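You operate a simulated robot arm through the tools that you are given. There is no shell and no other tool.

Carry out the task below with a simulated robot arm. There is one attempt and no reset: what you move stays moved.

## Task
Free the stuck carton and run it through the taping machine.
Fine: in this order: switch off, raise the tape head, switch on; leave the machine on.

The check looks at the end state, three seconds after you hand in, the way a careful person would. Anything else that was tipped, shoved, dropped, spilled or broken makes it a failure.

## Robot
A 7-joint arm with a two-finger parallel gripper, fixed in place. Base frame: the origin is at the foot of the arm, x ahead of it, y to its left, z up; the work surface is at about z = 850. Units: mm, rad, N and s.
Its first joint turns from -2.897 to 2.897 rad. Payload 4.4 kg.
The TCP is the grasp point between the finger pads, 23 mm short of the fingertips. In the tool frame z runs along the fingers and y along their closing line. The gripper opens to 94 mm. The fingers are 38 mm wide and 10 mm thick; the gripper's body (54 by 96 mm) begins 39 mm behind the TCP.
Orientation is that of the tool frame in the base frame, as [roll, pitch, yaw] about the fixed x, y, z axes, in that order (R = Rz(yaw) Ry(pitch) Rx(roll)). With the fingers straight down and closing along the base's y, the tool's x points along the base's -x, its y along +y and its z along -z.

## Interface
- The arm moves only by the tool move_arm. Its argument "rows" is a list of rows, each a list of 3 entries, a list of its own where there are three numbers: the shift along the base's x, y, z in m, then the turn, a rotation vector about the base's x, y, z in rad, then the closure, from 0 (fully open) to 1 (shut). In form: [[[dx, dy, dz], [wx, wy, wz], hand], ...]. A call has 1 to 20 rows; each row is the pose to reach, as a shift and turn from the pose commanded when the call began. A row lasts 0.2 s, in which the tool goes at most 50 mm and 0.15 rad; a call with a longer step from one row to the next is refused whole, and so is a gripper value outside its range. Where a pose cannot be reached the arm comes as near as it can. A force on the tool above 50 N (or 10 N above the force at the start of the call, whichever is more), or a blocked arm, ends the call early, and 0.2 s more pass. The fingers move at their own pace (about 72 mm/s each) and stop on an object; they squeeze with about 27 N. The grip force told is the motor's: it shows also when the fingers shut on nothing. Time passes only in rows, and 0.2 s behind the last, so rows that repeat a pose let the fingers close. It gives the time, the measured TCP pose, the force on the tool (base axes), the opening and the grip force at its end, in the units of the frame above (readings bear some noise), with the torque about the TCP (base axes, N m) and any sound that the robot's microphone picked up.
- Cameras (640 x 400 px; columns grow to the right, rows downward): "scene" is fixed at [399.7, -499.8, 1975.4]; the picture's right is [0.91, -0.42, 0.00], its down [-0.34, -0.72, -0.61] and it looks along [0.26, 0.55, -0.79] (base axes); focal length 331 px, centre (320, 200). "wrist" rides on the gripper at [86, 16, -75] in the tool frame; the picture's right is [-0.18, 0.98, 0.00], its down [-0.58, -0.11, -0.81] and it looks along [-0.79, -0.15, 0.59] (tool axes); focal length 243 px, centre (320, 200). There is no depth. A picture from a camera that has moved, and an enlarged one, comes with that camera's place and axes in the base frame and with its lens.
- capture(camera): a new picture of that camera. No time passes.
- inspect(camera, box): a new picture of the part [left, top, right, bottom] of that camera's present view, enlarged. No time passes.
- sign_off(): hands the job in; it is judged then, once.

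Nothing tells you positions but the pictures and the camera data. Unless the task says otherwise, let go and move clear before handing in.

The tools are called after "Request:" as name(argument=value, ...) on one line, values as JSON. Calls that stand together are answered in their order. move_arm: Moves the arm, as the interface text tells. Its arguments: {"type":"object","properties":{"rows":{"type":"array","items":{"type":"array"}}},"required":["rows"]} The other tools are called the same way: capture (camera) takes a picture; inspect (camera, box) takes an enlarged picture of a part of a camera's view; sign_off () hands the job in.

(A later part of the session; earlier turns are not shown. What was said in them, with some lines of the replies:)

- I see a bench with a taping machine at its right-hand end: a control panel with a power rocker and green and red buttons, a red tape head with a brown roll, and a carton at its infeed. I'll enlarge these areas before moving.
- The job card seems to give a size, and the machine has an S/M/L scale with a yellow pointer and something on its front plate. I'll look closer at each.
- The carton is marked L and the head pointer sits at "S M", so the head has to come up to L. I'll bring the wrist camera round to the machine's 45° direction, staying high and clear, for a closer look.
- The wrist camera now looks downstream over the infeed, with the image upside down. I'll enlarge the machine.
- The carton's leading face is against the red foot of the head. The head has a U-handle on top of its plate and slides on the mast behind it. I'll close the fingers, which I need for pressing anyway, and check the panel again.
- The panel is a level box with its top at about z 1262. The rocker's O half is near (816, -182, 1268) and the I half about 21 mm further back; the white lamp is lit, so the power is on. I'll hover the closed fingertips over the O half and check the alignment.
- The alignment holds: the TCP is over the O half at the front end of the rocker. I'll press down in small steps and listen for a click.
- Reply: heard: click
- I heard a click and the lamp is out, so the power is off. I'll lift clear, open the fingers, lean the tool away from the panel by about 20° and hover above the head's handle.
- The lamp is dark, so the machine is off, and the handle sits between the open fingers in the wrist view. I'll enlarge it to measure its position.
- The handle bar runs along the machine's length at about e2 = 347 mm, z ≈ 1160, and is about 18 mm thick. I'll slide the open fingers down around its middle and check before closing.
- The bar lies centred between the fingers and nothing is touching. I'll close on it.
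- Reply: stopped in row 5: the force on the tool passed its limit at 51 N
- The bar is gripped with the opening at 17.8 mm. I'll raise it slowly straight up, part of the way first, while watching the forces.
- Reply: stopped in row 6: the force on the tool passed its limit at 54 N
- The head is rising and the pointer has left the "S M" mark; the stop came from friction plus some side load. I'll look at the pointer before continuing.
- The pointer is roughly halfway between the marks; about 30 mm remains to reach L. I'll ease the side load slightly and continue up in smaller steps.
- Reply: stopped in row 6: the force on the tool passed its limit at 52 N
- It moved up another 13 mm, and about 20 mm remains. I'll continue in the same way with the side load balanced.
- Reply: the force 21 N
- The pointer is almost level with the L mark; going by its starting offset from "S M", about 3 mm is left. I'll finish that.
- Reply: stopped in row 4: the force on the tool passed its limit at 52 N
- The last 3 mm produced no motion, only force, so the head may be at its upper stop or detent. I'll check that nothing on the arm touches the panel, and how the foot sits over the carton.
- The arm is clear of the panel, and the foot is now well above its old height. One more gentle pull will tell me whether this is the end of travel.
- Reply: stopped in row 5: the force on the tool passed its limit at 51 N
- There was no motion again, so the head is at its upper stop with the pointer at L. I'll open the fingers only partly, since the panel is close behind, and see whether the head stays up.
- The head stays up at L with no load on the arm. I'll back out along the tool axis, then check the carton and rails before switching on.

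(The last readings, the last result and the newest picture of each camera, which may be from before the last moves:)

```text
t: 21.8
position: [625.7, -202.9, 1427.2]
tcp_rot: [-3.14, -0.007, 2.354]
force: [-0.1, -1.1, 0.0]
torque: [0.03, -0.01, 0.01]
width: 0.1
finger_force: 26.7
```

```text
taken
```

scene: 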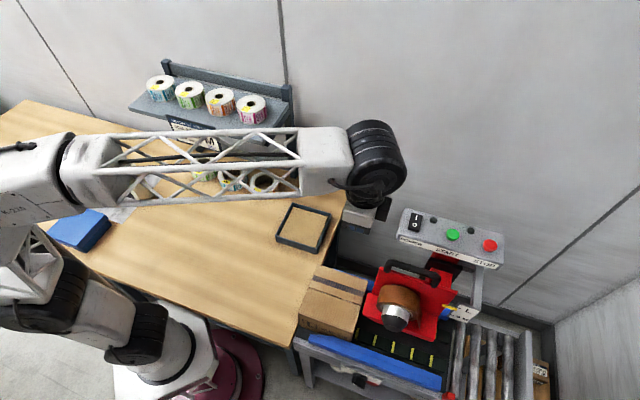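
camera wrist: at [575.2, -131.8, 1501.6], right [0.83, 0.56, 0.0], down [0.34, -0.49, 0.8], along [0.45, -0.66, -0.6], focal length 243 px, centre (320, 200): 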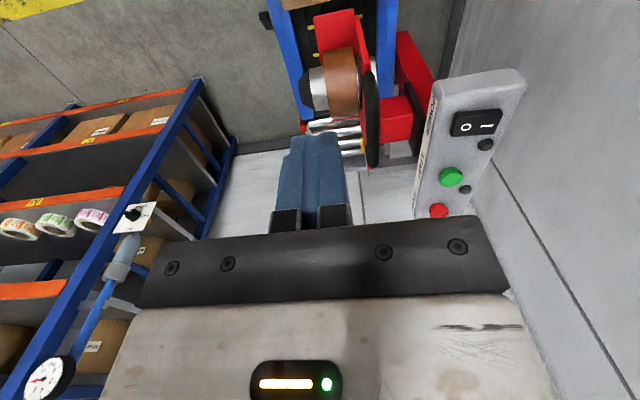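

The head is raised and holding. I'll check the carton, the rails, the width knob and the exit area before powering on.

Request:
inspect(camera="scene", box=[290, 250, 470, 370])

Request:
inspect(camera="wrist", box=[250, 0, 450, 130])

Request:
inspect(camera="scene", box=[410, 330, 560, 400])

Request:
inspect(camera="scene", box=[390, 200, 520, 275])

```text
3.33 times, centred on (380, 310) of scene
camera zoom: at [399.7, -499.8, 1975.4], right [0.91, -0.42, 0.0], down [-0.34, -0.72, -0.61], along [0.26, 0.55, -0.79], focal length 1105 px, centre (120, -167)
```

zoom: 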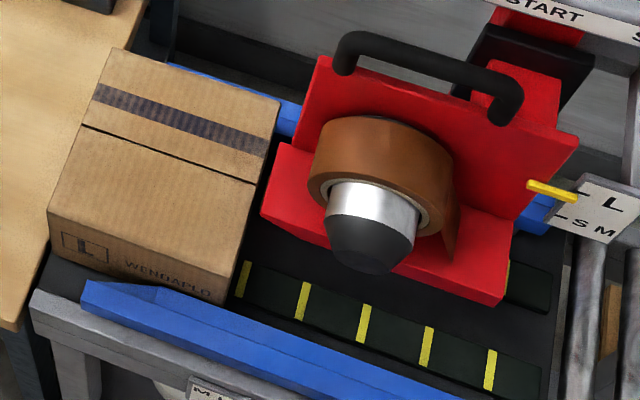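

```text
3.08 times, centred on (350, 65) of wrist
camera zoom: at [575.2, -131.8, 1501.6], right [0.83, 0.56, 0.0], down [0.34, -0.49, 0.8], along [0.45, -0.66, -0.6], focal length 746 px, centre (228, 615)
```

zoom: 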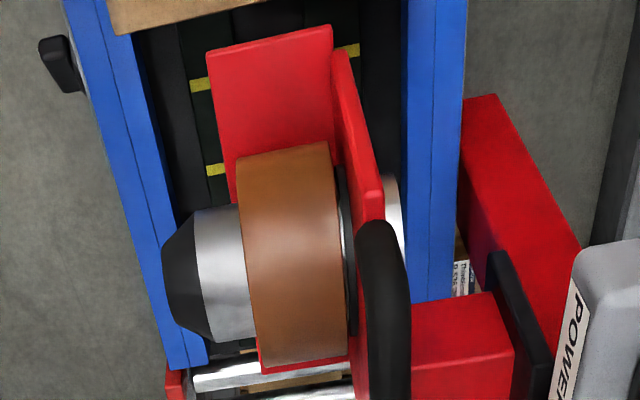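

```text
4.27 times, centred on (485, 365) of scene
camera zoom: at [399.7, -499.8, 1975.4], right [0.91, -0.42, 0.0], down [-0.34, -0.72, -0.61], along [0.26, 0.55, -0.79], focal length 1414 px, centre (-384, -504)
```

zoom: 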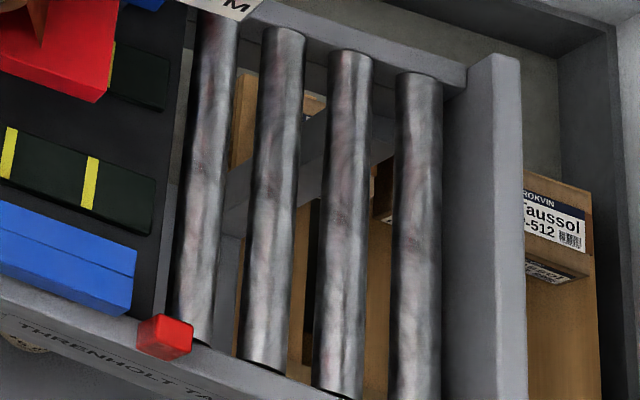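

```text
4.92 times, centred on (455, 238) of scene
camera zoom: at [399.7, -499.8, 1975.4], right [0.91, -0.42, 0.0], down [-0.34, -0.72, -0.61], along [0.26, 0.55, -0.79], focal length 1632 px, centre (-345, 15)
```

zoom: 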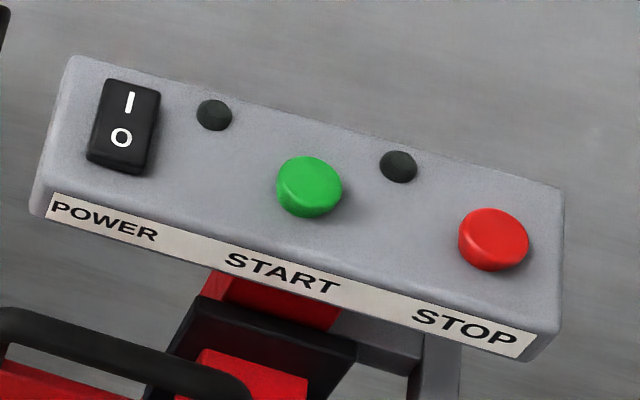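

The carton sits squarely between the rails with clearance and the head clears its top. Both lamps are dark and the START lamp was dark from the outset. Next I'll hover over the I half of the rocker.

Request:
move_arm(rows=[[[0.034, 0.007, 0], [0, 0, 0], 1], [[0.068, 0.014, 0], [0, 0, 0], 1], [[0.103, 0.021, 0], [0, 0, 0], 1], [[0.137, 0.028, 0], [0, 0, 0], 1], [[0.171, 0.035, 0], [0, 0, 0], 1], [[0.2051, 0.0417, 0], [0, 0, 0], 1], [[0.2051, 0.0417, -0.04], [0, 0, 0], 1], [[0.2051, 0.0417, -0.08], [0, 0, 0], 1], [[0.2051, 0.0417, -0.107], [0, 0, 0], 1], [[0.2051, 0.0417, -0.107], [0, 0, 0], 1]])

Request:
capture(camera="wrist")

Request:
inspect(camera="scene", box=[370, 180, 530, 290])

```text
t: 24.0
position: [831.7, -161.6, 1320.5]
tcp_rot: [3.141, -0.006, 2.353]
force: [0.2, -0.2, 0.3]
torque: [0.0, 0.01, 0.01]
width: 0.2
finger_force: 26.9
```

```text
taken
camera wrist: at [781.6, -90.3, 1396.3], right [0.83, 0.56, 0.0], down [0.34, -0.49, 0.8], along [0.45, -0.66, -0.6], focal length 243 px, centre (320, 200)
```

wrist: 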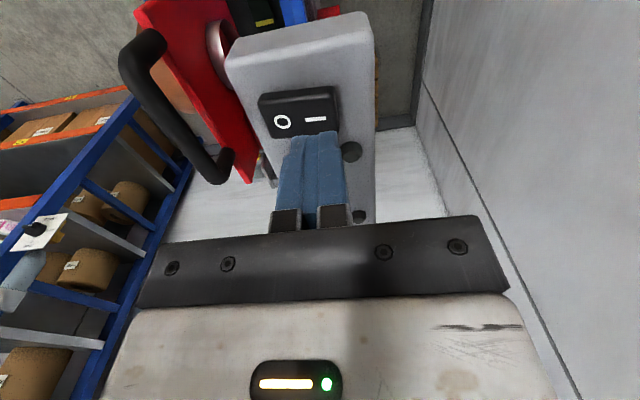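

```text
3.64 times, centred on (450, 235) of scene
camera zoom: at [399.7, -499.8, 1975.4], right [0.91, -0.42, 0.0], down [-0.34, -0.72, -0.61], along [0.26, 0.55, -0.79], focal length 1205 px, centre (-153, 73)
```

zoom: 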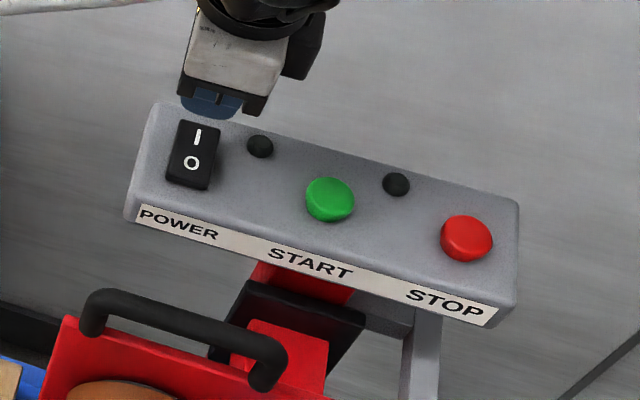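

The fingertips are over the I half and clear of the lamp. I'll press down as before.

Request:
move_arm(rows=[[[0, 0, -0.012], [0, 0, 0], 1], [[0, 0, -0.02], [0, 0, 0], 1], [[0, 0, -0.023], [0, 0, 0], 1], [[0, 0, -0.026], [0, 0, 0], 1], [[0, 0, -0.028], [0, 0, 0], 1], [[0, 0, -0.03], [0, 0, 0], 1]])

Request:
capture(camera="wrist")

Request:
capture(camera="scene")

```text
t: 25.4
position: [830.9, -160.8, 1290.7]
tcp_rot: [-3.141, -0.009, 2.355]
force: [0.2, 0.6, 0.7]
torque: [0.02, -0.06, 0.04]
width: 0.3
finger_force: 27.0
```

```text
taken
camera wrist: at [781.3, -90.2, 1366.0], right [0.83, 0.56, 0.0], down [0.34, -0.49, 0.8], along [0.45, -0.66, -0.6], focal length 243 px, centre (320, 200)
```

wrist: 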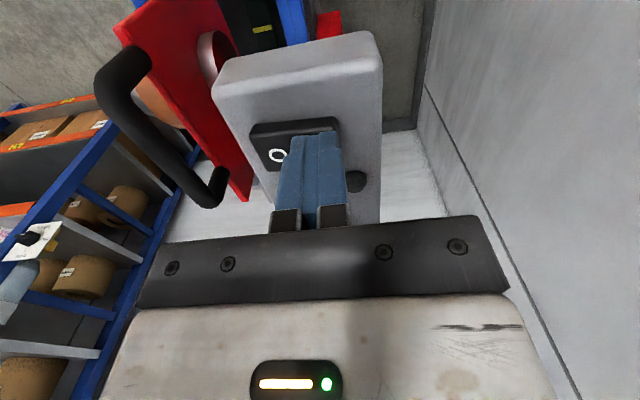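

```text
taken
```

scene: 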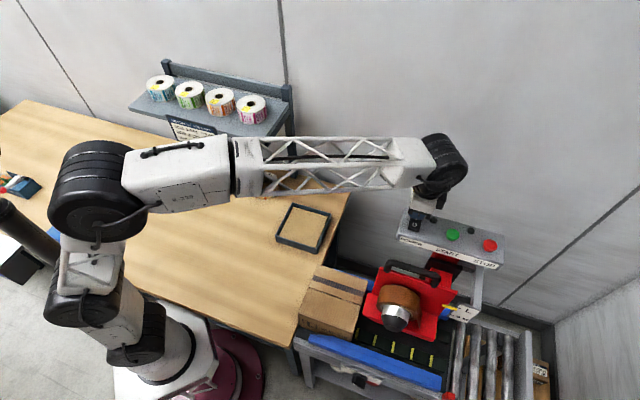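

There was no click and no contact yet. I'll go on down in 1 mm steps.

Request:
move_arm(rows=[[[0, 0, -0.001], [0, 0, 0], 1], [[0, 0, -0.002], [0, 0, 0], 1], [[0, 0, -0.003], [0, 0, 0], 1], [[0, 0, -0.004], [0, 0, 0], 1], [[0, 0, -0.005], [0, 0, 0], 1], [[0, 0, -0.006], [0, 0, 0], 1]])

Request:
capture(camera="wrist")

```text
t: 26.8
position: [831.4, -159.9, 1287.3]
tcp_rot: [3.139, -0.003, 2.354]
force: [22.1, 1.1, 43.5]
torque: [-0.51, -0.38, 0.16]
width: 0.0
finger_force: 27.0
heard: click
```

```text
taken
camera wrist: at [781.8, -89.3, 1362.7], right [0.83, 0.56, 0.0], down [0.33, -0.49, 0.8], along [0.45, -0.66, -0.59], focal length 243 px, centre (320, 200)
```

wrist: 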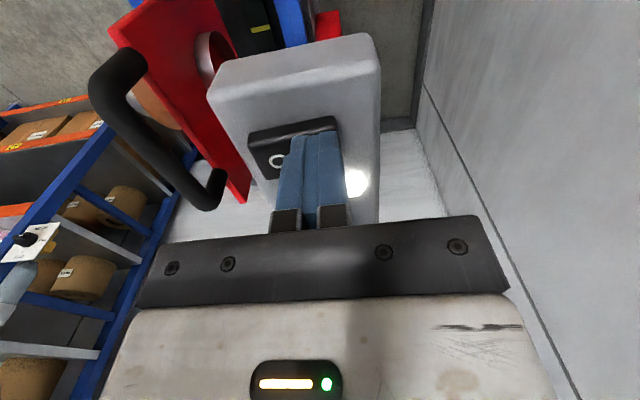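

I heard a click and the white lamp is lit again, so the power is back on. I'll lift straight up, wait a moment and watch whether the belt moves the carton by itself.

Request:
move_arm(rows=[[[0, 0, 0.01], [0, 0, 0], 1], [[0, 0, 0.03], [0, 0, 0], 1], [[0, 0, 0.06], [0, 0, 0], 1], [[0, 0, 0.09], [0, 0, 0], 1], [[0, 0, 0.09], [0, 0, 0], 1]])

Request:
capture(camera="scene")

Request:
capture(camera="wrist")

Request:
inspect(camera="scene", box=[290, 200, 520, 350])

```text
t: 28.0
position: [831.7, -160.6, 1374.0]
tcp_rot: [-3.14, -0.01, 2.356]
force: [0.3, 0.0, -0.4]
torque: [-0.02, 0.01, 0.03]
width: 0.0
finger_force: 27.1
```

```text
taken
```

scene: 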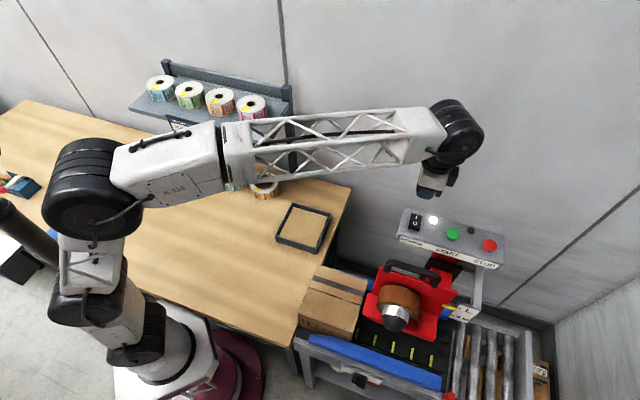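

```text
taken
camera wrist: at [782.4, -89.1, 1448.6], right [0.83, 0.56, 0.0], down [0.34, -0.49, 0.8], along [0.45, -0.66, -0.6], focal length 243 px, centre (320, 200)
```

wrist: 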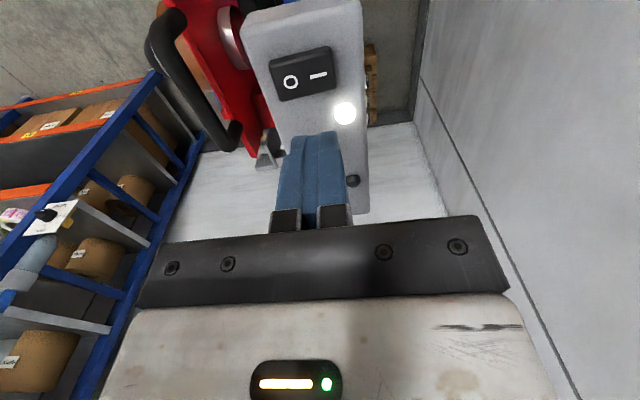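

```text
2.67 times, centred on (405, 275) of scene
camera zoom: at [399.7, -499.8, 1975.4], right [0.91, -0.42, 0.0], down [-0.34, -0.72, -0.61], along [0.26, 0.55, -0.79], focal length 884 px, centre (93, 0)
```

zoom: 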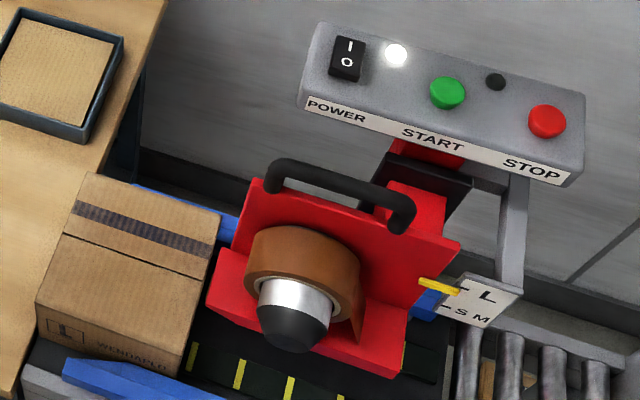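

The machine is powered, but the carton hasn't moved and the second lamp is dark, so START needs a press. I'll hover over the green button at about (888, -246).

Request:
move_arm(rows=[[[0.019, -0.028, 0], [0, 0, 0], 1], [[0.037, -0.057, 0], [0, 0, 0], 1], [[0.056, -0.085, 0], [0, 0, 0], 1], [[0.056, -0.085, -0.03], [0, 0, 0], 1], [[0.056, -0.085, -0.05], [0, 0, 0], 1], [[0.056, -0.085, -0.05], [0, 0, 0], 1]])

Request:
capture(camera="wrist")

Request:
inspect(camera="scene", box=[370, 180, 530, 290])

```text
t: 29.4
position: [889.6, -245.3, 1325.3]
tcp_rot: [-3.139, -0.007, 2.353]
force: [0.1, -0.1, 0.3]
torque: [-0.02, 0.02, -0.03]
width: 0.0
finger_force: 27.0
```

```text
taken
camera wrist: at [838.9, -174.4, 1400.1], right [0.83, 0.56, 0.0], down [0.34, -0.49, 0.8], along [0.45, -0.66, -0.6], focal length 243 px, centre (320, 200)
```

wrist: 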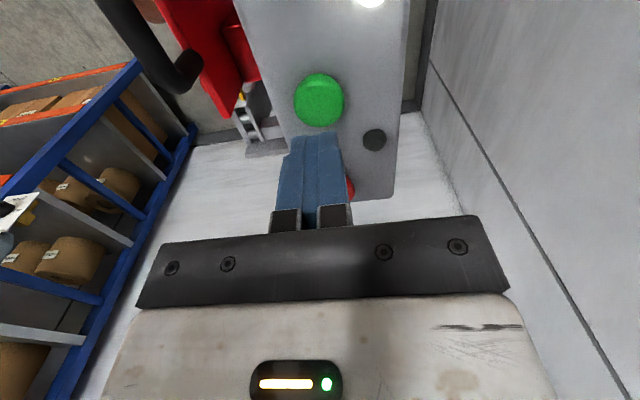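

```text
3.64 times, centred on (450, 235) of scene
camera zoom: at [399.7, -499.8, 1975.4], right [0.91, -0.42, 0.0], down [-0.34, -0.72, -0.61], along [0.26, 0.55, -0.79], focal length 1205 px, centre (-153, 73)
```

zoom: 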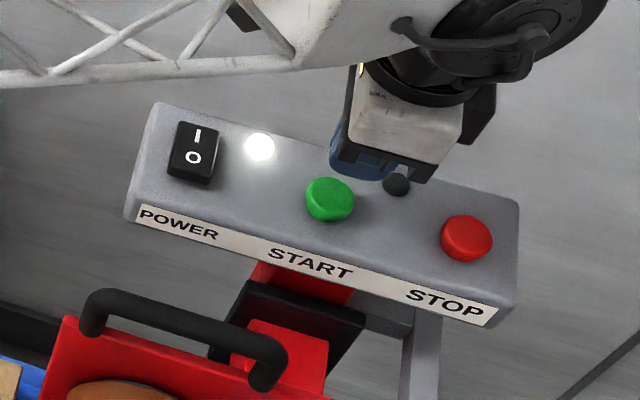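

The green button's top centre comes out about 5 mm upstream of the TCP. I'll shift that much and press gently in 1 mm steps.

Request:
move_arm(rows=[[[-0.0035, 0.0035, 0], [0, 0, 0], 1], [[-0.0035, 0.0035, -0.012], [0, 0, 0], 1], [[-0.0035, 0.0035, -0.024], [0, 0, 0], 1], [[-0.0035, 0.0035, -0.027], [0, 0, 0], 1], [[-0.0035, 0.0035, -0.029], [0, 0, 0], 1], [[-0.0035, 0.0035, -0.031], [0, 0, 0], 1], [[-0.0035, 0.0035, -0.033], [0, 0, 0], 1]])

Request:
capture(camera="wrist")

Request:
inspect(camera="scene", box=[290, 180, 530, 350])

```text
t: 31.0
position: [885.4, -243.3, 1292.0]
tcp_rot: [3.141, -0.008, 2.355]
force: [-0.7, -0.3, 0.1]
torque: [0.0, -0.03, 0.0]
width: 0.2
finger_force: 26.9
```

```text
taken
camera wrist: at [834.7, -171.1, 1366.7], right [0.83, 0.56, 0.0], down [0.34, -0.49, 0.8], along [0.45, -0.66, -0.6], focal length 243 px, centre (320, 200)
```

wrist: 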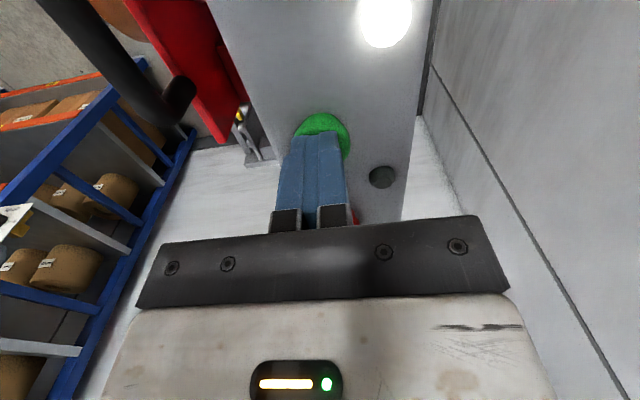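

```text
2.35 times, centred on (410, 265) of scene
camera zoom: at [399.7, -499.8, 1975.4], right [0.91, -0.42, 0.0], down [-0.34, -0.72, -0.61], along [0.26, 0.55, -0.79], focal length 780 px, centre (108, 47)
```

zoom: 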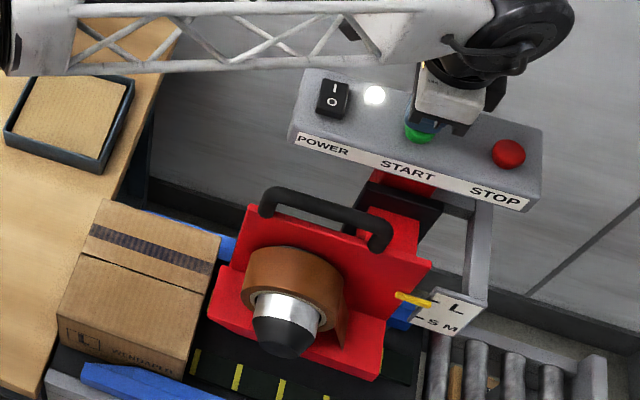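

There is no contact yet, and the tips are right over the button. I'll continue down in 1 mm steps.

Request:
move_arm(rows=[[[0, 0, -0.001], [0, 0, 0], 1], [[0, 0, -0.002], [0, 0, 0], 1], [[0, 0, -0.003], [0, 0, 0], 1], [[0, 0, -0.004], [0, 0, 0], 1], [[0, 0, -0.005], [0, 0, 0], 1]])

Request:
inspect(camera="scene", box=[290, 180, 530, 350])

```text
t: 32.2
position: [884.5, -242.6, 1287.1]
tcp_rot: [-3.141, -0.009, 2.354]
force: [0.4, 0.8, 3.0]
torque: [0.02, 0.01, 0.0]
width: 0.0
finger_force: 26.4
heard: click
```

```text
2.35 times, centred on (410, 265) of scene
camera zoom: at [399.7, -499.8, 1975.4], right [0.91, -0.42, 0.0], down [-0.34, -0.72, -0.61], along [0.26, 0.55, -0.79], focal length 780 px, centre (108, 47)
```

zoom: 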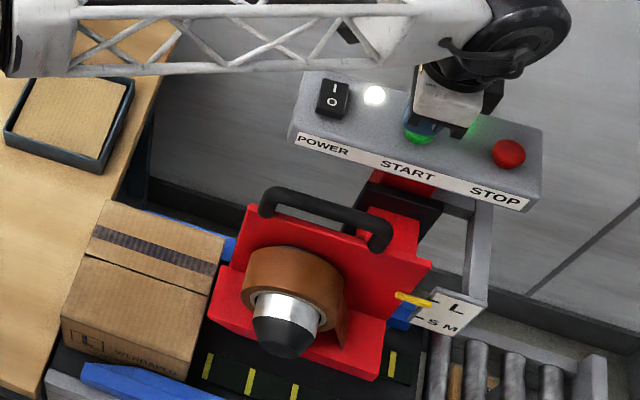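

It clicked, the green running lamp is lit and the belt is carrying the carton under the head. I'll lift clear and watch.

Request:
move_arm(rows=[[[0, 0, 0.01], [0, 0, 0], 1], [[0, 0, 0.04], [0, 0, 0], 1], [[0, 0, 0.08], [0, 0, 0], 1], [[0, 0, 0.11], [0, 0, 0], 1]])

Request:
inspect(camera="scene", box=[290, 200, 560, 400])

```text
t: 33.2
position: [886.6, -243.6, 1397.5]
tcp_rot: [3.141, -0.008, 2.354]
force: [0.1, 0.5, -0.8]
torque: [0.03, 0.04, 0.01]
width: 0.1
finger_force: 26.5
```

```text
2.00 times, centred on (425, 300) of scene
camera zoom: at [399.7, -499.8, 1975.4], right [0.91, -0.42, 0.0], down [-0.34, -0.72, -0.61], along [0.26, 0.55, -0.79], focal length 663 px, centre (110, 0)
```

zoom: 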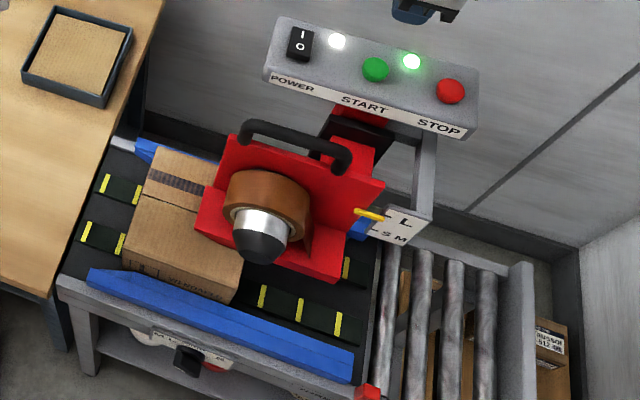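

The carton is passing under the raised head. I'll back off toward the arm's side, clear of the machine, and let it run.

Request:
move_arm(rows=[[[-0.03, 0.02, 0.01], [0, 0, 0], 1], [[-0.06, 0.04, 0.02], [0, 0, 0], 1], [[-0.09, 0.06, 0.03], [0, 0, 0], 1], [[-0.12, 0.08, 0.04], [0, 0, 0], 1], [[-0.15, 0.1, 0.05], [0, 0, 0], 1]])

Request:
inspect(camera="scene", box=[290, 200, 560, 400])

```text
t: 34.4
position: [735.0, -142.7, 1445.0]
tcp_rot: [3.14, -0.01, 2.356]
force: [0.9, -0.6, -0.9]
torque: [-0.02, 0.03, -0.01]
width: 0.1
finger_force: 26.8
```

```text
2.00 times, centred on (425, 300) of scene
camera zoom: at [399.7, -499.8, 1975.4], right [0.91, -0.42, 0.0], down [-0.34, -0.72, -0.61], along [0.26, 0.55, -0.79], focal length 663 px, centre (110, 0)
```

zoom: 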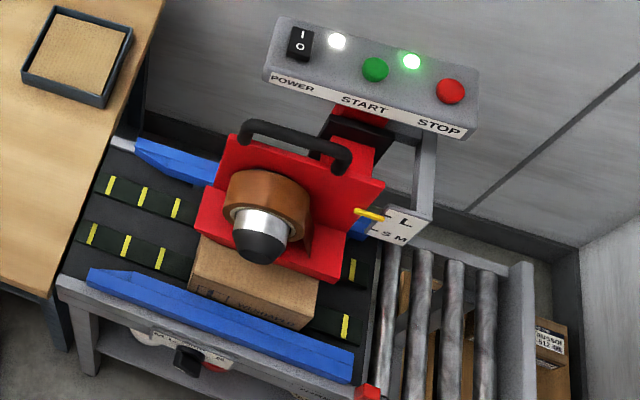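

The carton is moving freely under the head. I'll hold still and keep watching.

Request:
move_arm(rows=[[[0, 0, 0], [0, 0, 0], 1], [[0, 0, 0], [0, 0, 0], 1], [[0, 0, 0], [0, 0, 0], 1], [[0, 0, 0], [0, 0, 0], 1], [[0, 0, 0], [0, 0, 0], 1], [[0, 0, 0], [0, 0, 0], 1], [[0, 0, 0], [0, 0, 0], 1]])

Request:
inspect(camera="scene", box=[290, 200, 560, 400])

```text
t: 36.0
position: [734.7, -142.5, 1446.0]
tcp_rot: [3.141, -0.008, 2.353]
force: [0.8, 0.3, 0.7]
torque: [-0.01, 0.01, -0.02]
width: 0.0
finger_force: 27.2
```

```text
2.00 times, centred on (425, 300) of scene
camera zoom: at [399.7, -499.8, 1975.4], right [0.91, -0.42, 0.0], down [-0.34, -0.72, -0.61], along [0.26, 0.55, -0.79], focal length 663 px, centre (110, 0)
```

zoom: 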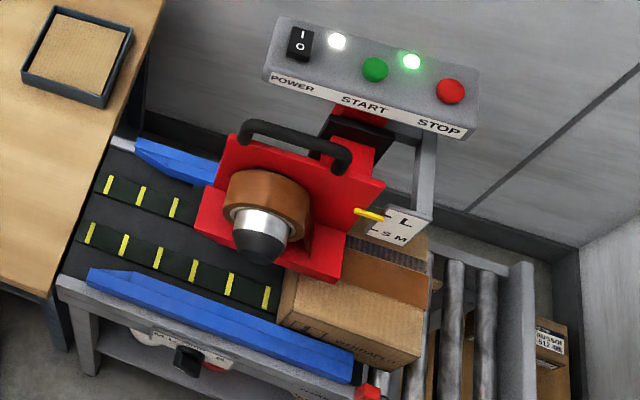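

The carton is coming out onto the exit rollers. I'll keep waiting.

Request:
move_arm(rows=[[[0, 0, 0], [0, 0, 0], 1], [[0, 0, 0], [0, 0, 0], 1], [[0, 0, 0], [0, 0, 0], 1], [[0, 0, 0], [0, 0, 0], 1], [[0, 0, 0], [0, 0, 0], 1], [[0, 0, 0], [0, 0, 0], 1], [[0, 0, 0], [0, 0, 0], 1], [[0, 0, 0], [0, 0, 0], 1], [[0, 0, 0], [0, 0, 0], 1], [[0, 0, 0], [0, 0, 0], 1]])

Request:
inspect(camera="scene", box=[290, 200, 560, 400])

Request:
capture(camera="scene")

```text
t: 38.2
position: [735.4, -141.2, 1445.5]
tcp_rot: [-3.141, -0.008, 2.354]
force: [0.2, -0.2, -0.2]
torque: [0.02, 0.01, -0.01]
width: 0.1
finger_force: 27.1
```

```text
2.00 times, centred on (425, 300) of scene
camera zoom: at [399.7, -499.8, 1975.4], right [0.91, -0.42, 0.0], down [-0.34, -0.72, -0.61], along [0.26, 0.55, -0.79], focal length 663 px, centre (110, 0)
```

zoom: 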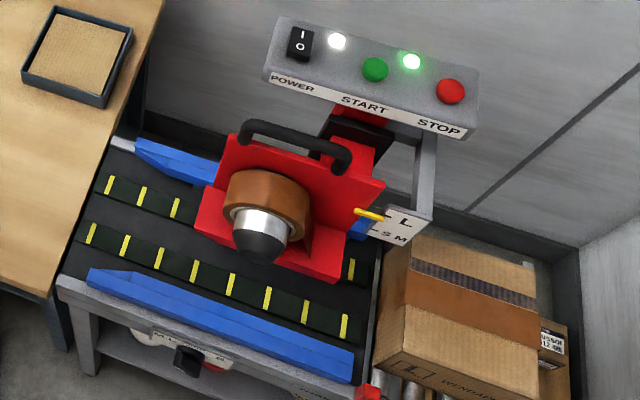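

```text
taken
```

scene: 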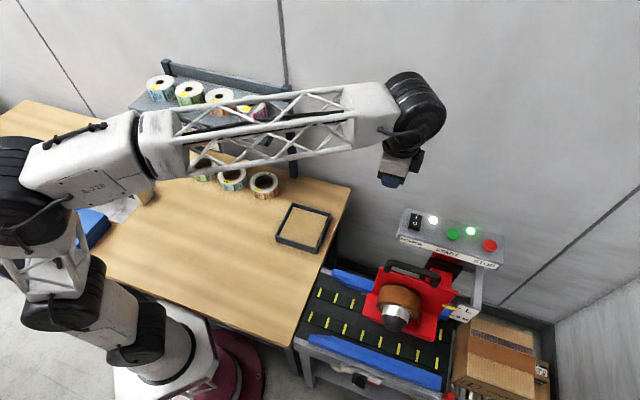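

The carton has come through with brown tape over its seam and sits on the exit rollers. I'll wait a little longer to confirm it has come to rest.

Request:
move_arm(rows=[[[0, 0, 0], [0, 0, 0], 1], [[0, 0, 0], [0, 0, 0], 1], [[0, 0, 0], [0, 0, 0], 1], [[0, 0, 0], [0, 0, 0], 1], [[0, 0, 0], [0, 0, 0], 1], [[0, 0, 0], [0, 0, 0], 1], [[0, 0, 0], [0, 0, 0], 1], [[0, 0, 0], [0, 0, 0], 1], [[0, 0, 0], [0, 0, 0], 1], [[0, 0, 0], [0, 0, 0], 1]])

Request:
inspect(camera="scene", box=[420, 290, 580, 400])

Request:
inspect(camera="scene", box=[290, 200, 560, 400])

```text
t: 40.4
position: [733.7, -142.3, 1446.0]
tcp_rot: [-3.141, -0.007, 2.352]
force: [-0.2, 0.3, -0.1]
torque: [-0.01, 0.02, 0.02]
width: 0.1
finger_force: 27.2
```

```text
3.64 times, centred on (500, 345) of scene
camera zoom: at [399.7, -499.8, 1975.4], right [0.91, -0.42, 0.0], down [-0.34, -0.72, -0.61], along [0.26, 0.55, -0.79], focal length 1205 px, centre (-334, -327)
```

zoom: 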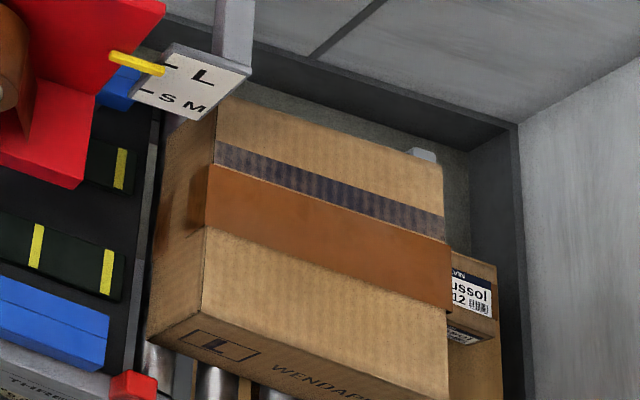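

```text
2.00 times, centred on (425, 300) of scene
camera zoom: at [399.7, -499.8, 1975.4], right [0.91, -0.42, 0.0], down [-0.34, -0.72, -0.61], along [0.26, 0.55, -0.79], focal length 663 px, centre (110, 0)
```

zoom: 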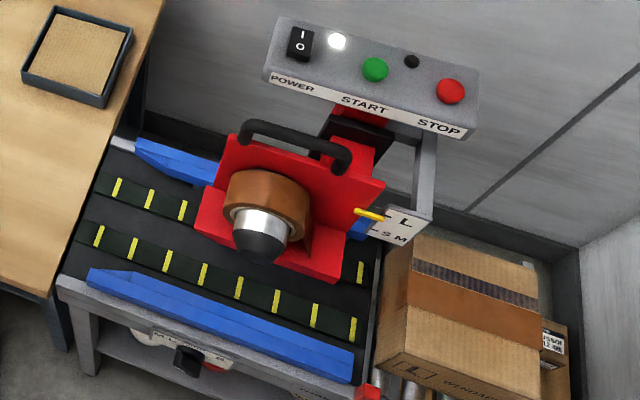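

The running lamp went out by itself at the end of the cycle, and the white power lamp is still lit. The taped carton is at rest against the end stop. One last look over the whole scene before handing in.

Request:
capture(camera="scene")

Request:
capture(camera="wrist")

```text
taken
```

scene: 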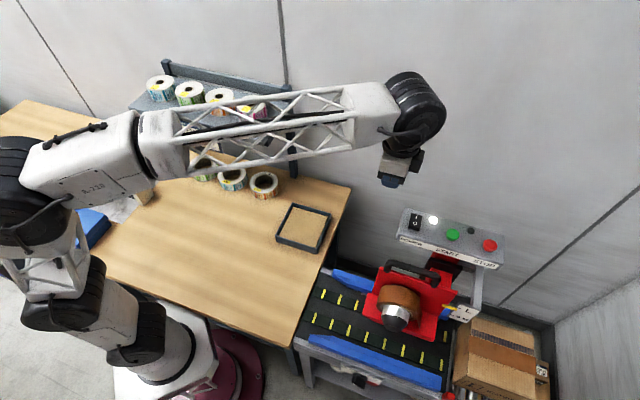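

```text
taken
camera wrist: at [684.1, -71.2, 1520.8], right [0.83, 0.56, 0.0], down [0.34, -0.49, 0.8], along [0.45, -0.66, -0.6], focal length 243 px, centre (320, 200)
```

wrist: 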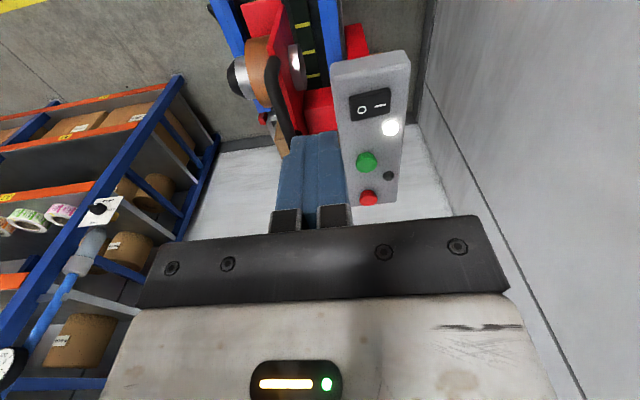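

The carton is taped and resting on the exit rollers, the head is at L, the power is on and everything else looks undisturbed. The arm is clear, so I'm handing in.

Request:
sign_off()

```text
The job is handed in.
```

The carton is free, taped along its seam with brown tape, and at rest on the exit rollers.

I followed the order you gave:
1. **Switch off:** I pressed the rocker to O. It clicked and the power lamp went out.
2. **Raise the head:** I lifted it by its handle to its upper stop, with the pointer at L to match the L carton, and it stayed there when I let go.
3. **Switch on:** I pressed the rocker to I, and the power lamp came back on.

Power alone did not move the belt, so I also pressed START. The carton then ran through under the raised head, and the belt stopped by itself afterwards.

The power is still on, as you asked. The arm is clear of the machine, and nothing else I could see was disturbed.

The job card says carton M, but this carton is marked L. I set the head for the carton's own marking and left the width knob alone, because the carton already fitted between the rails.
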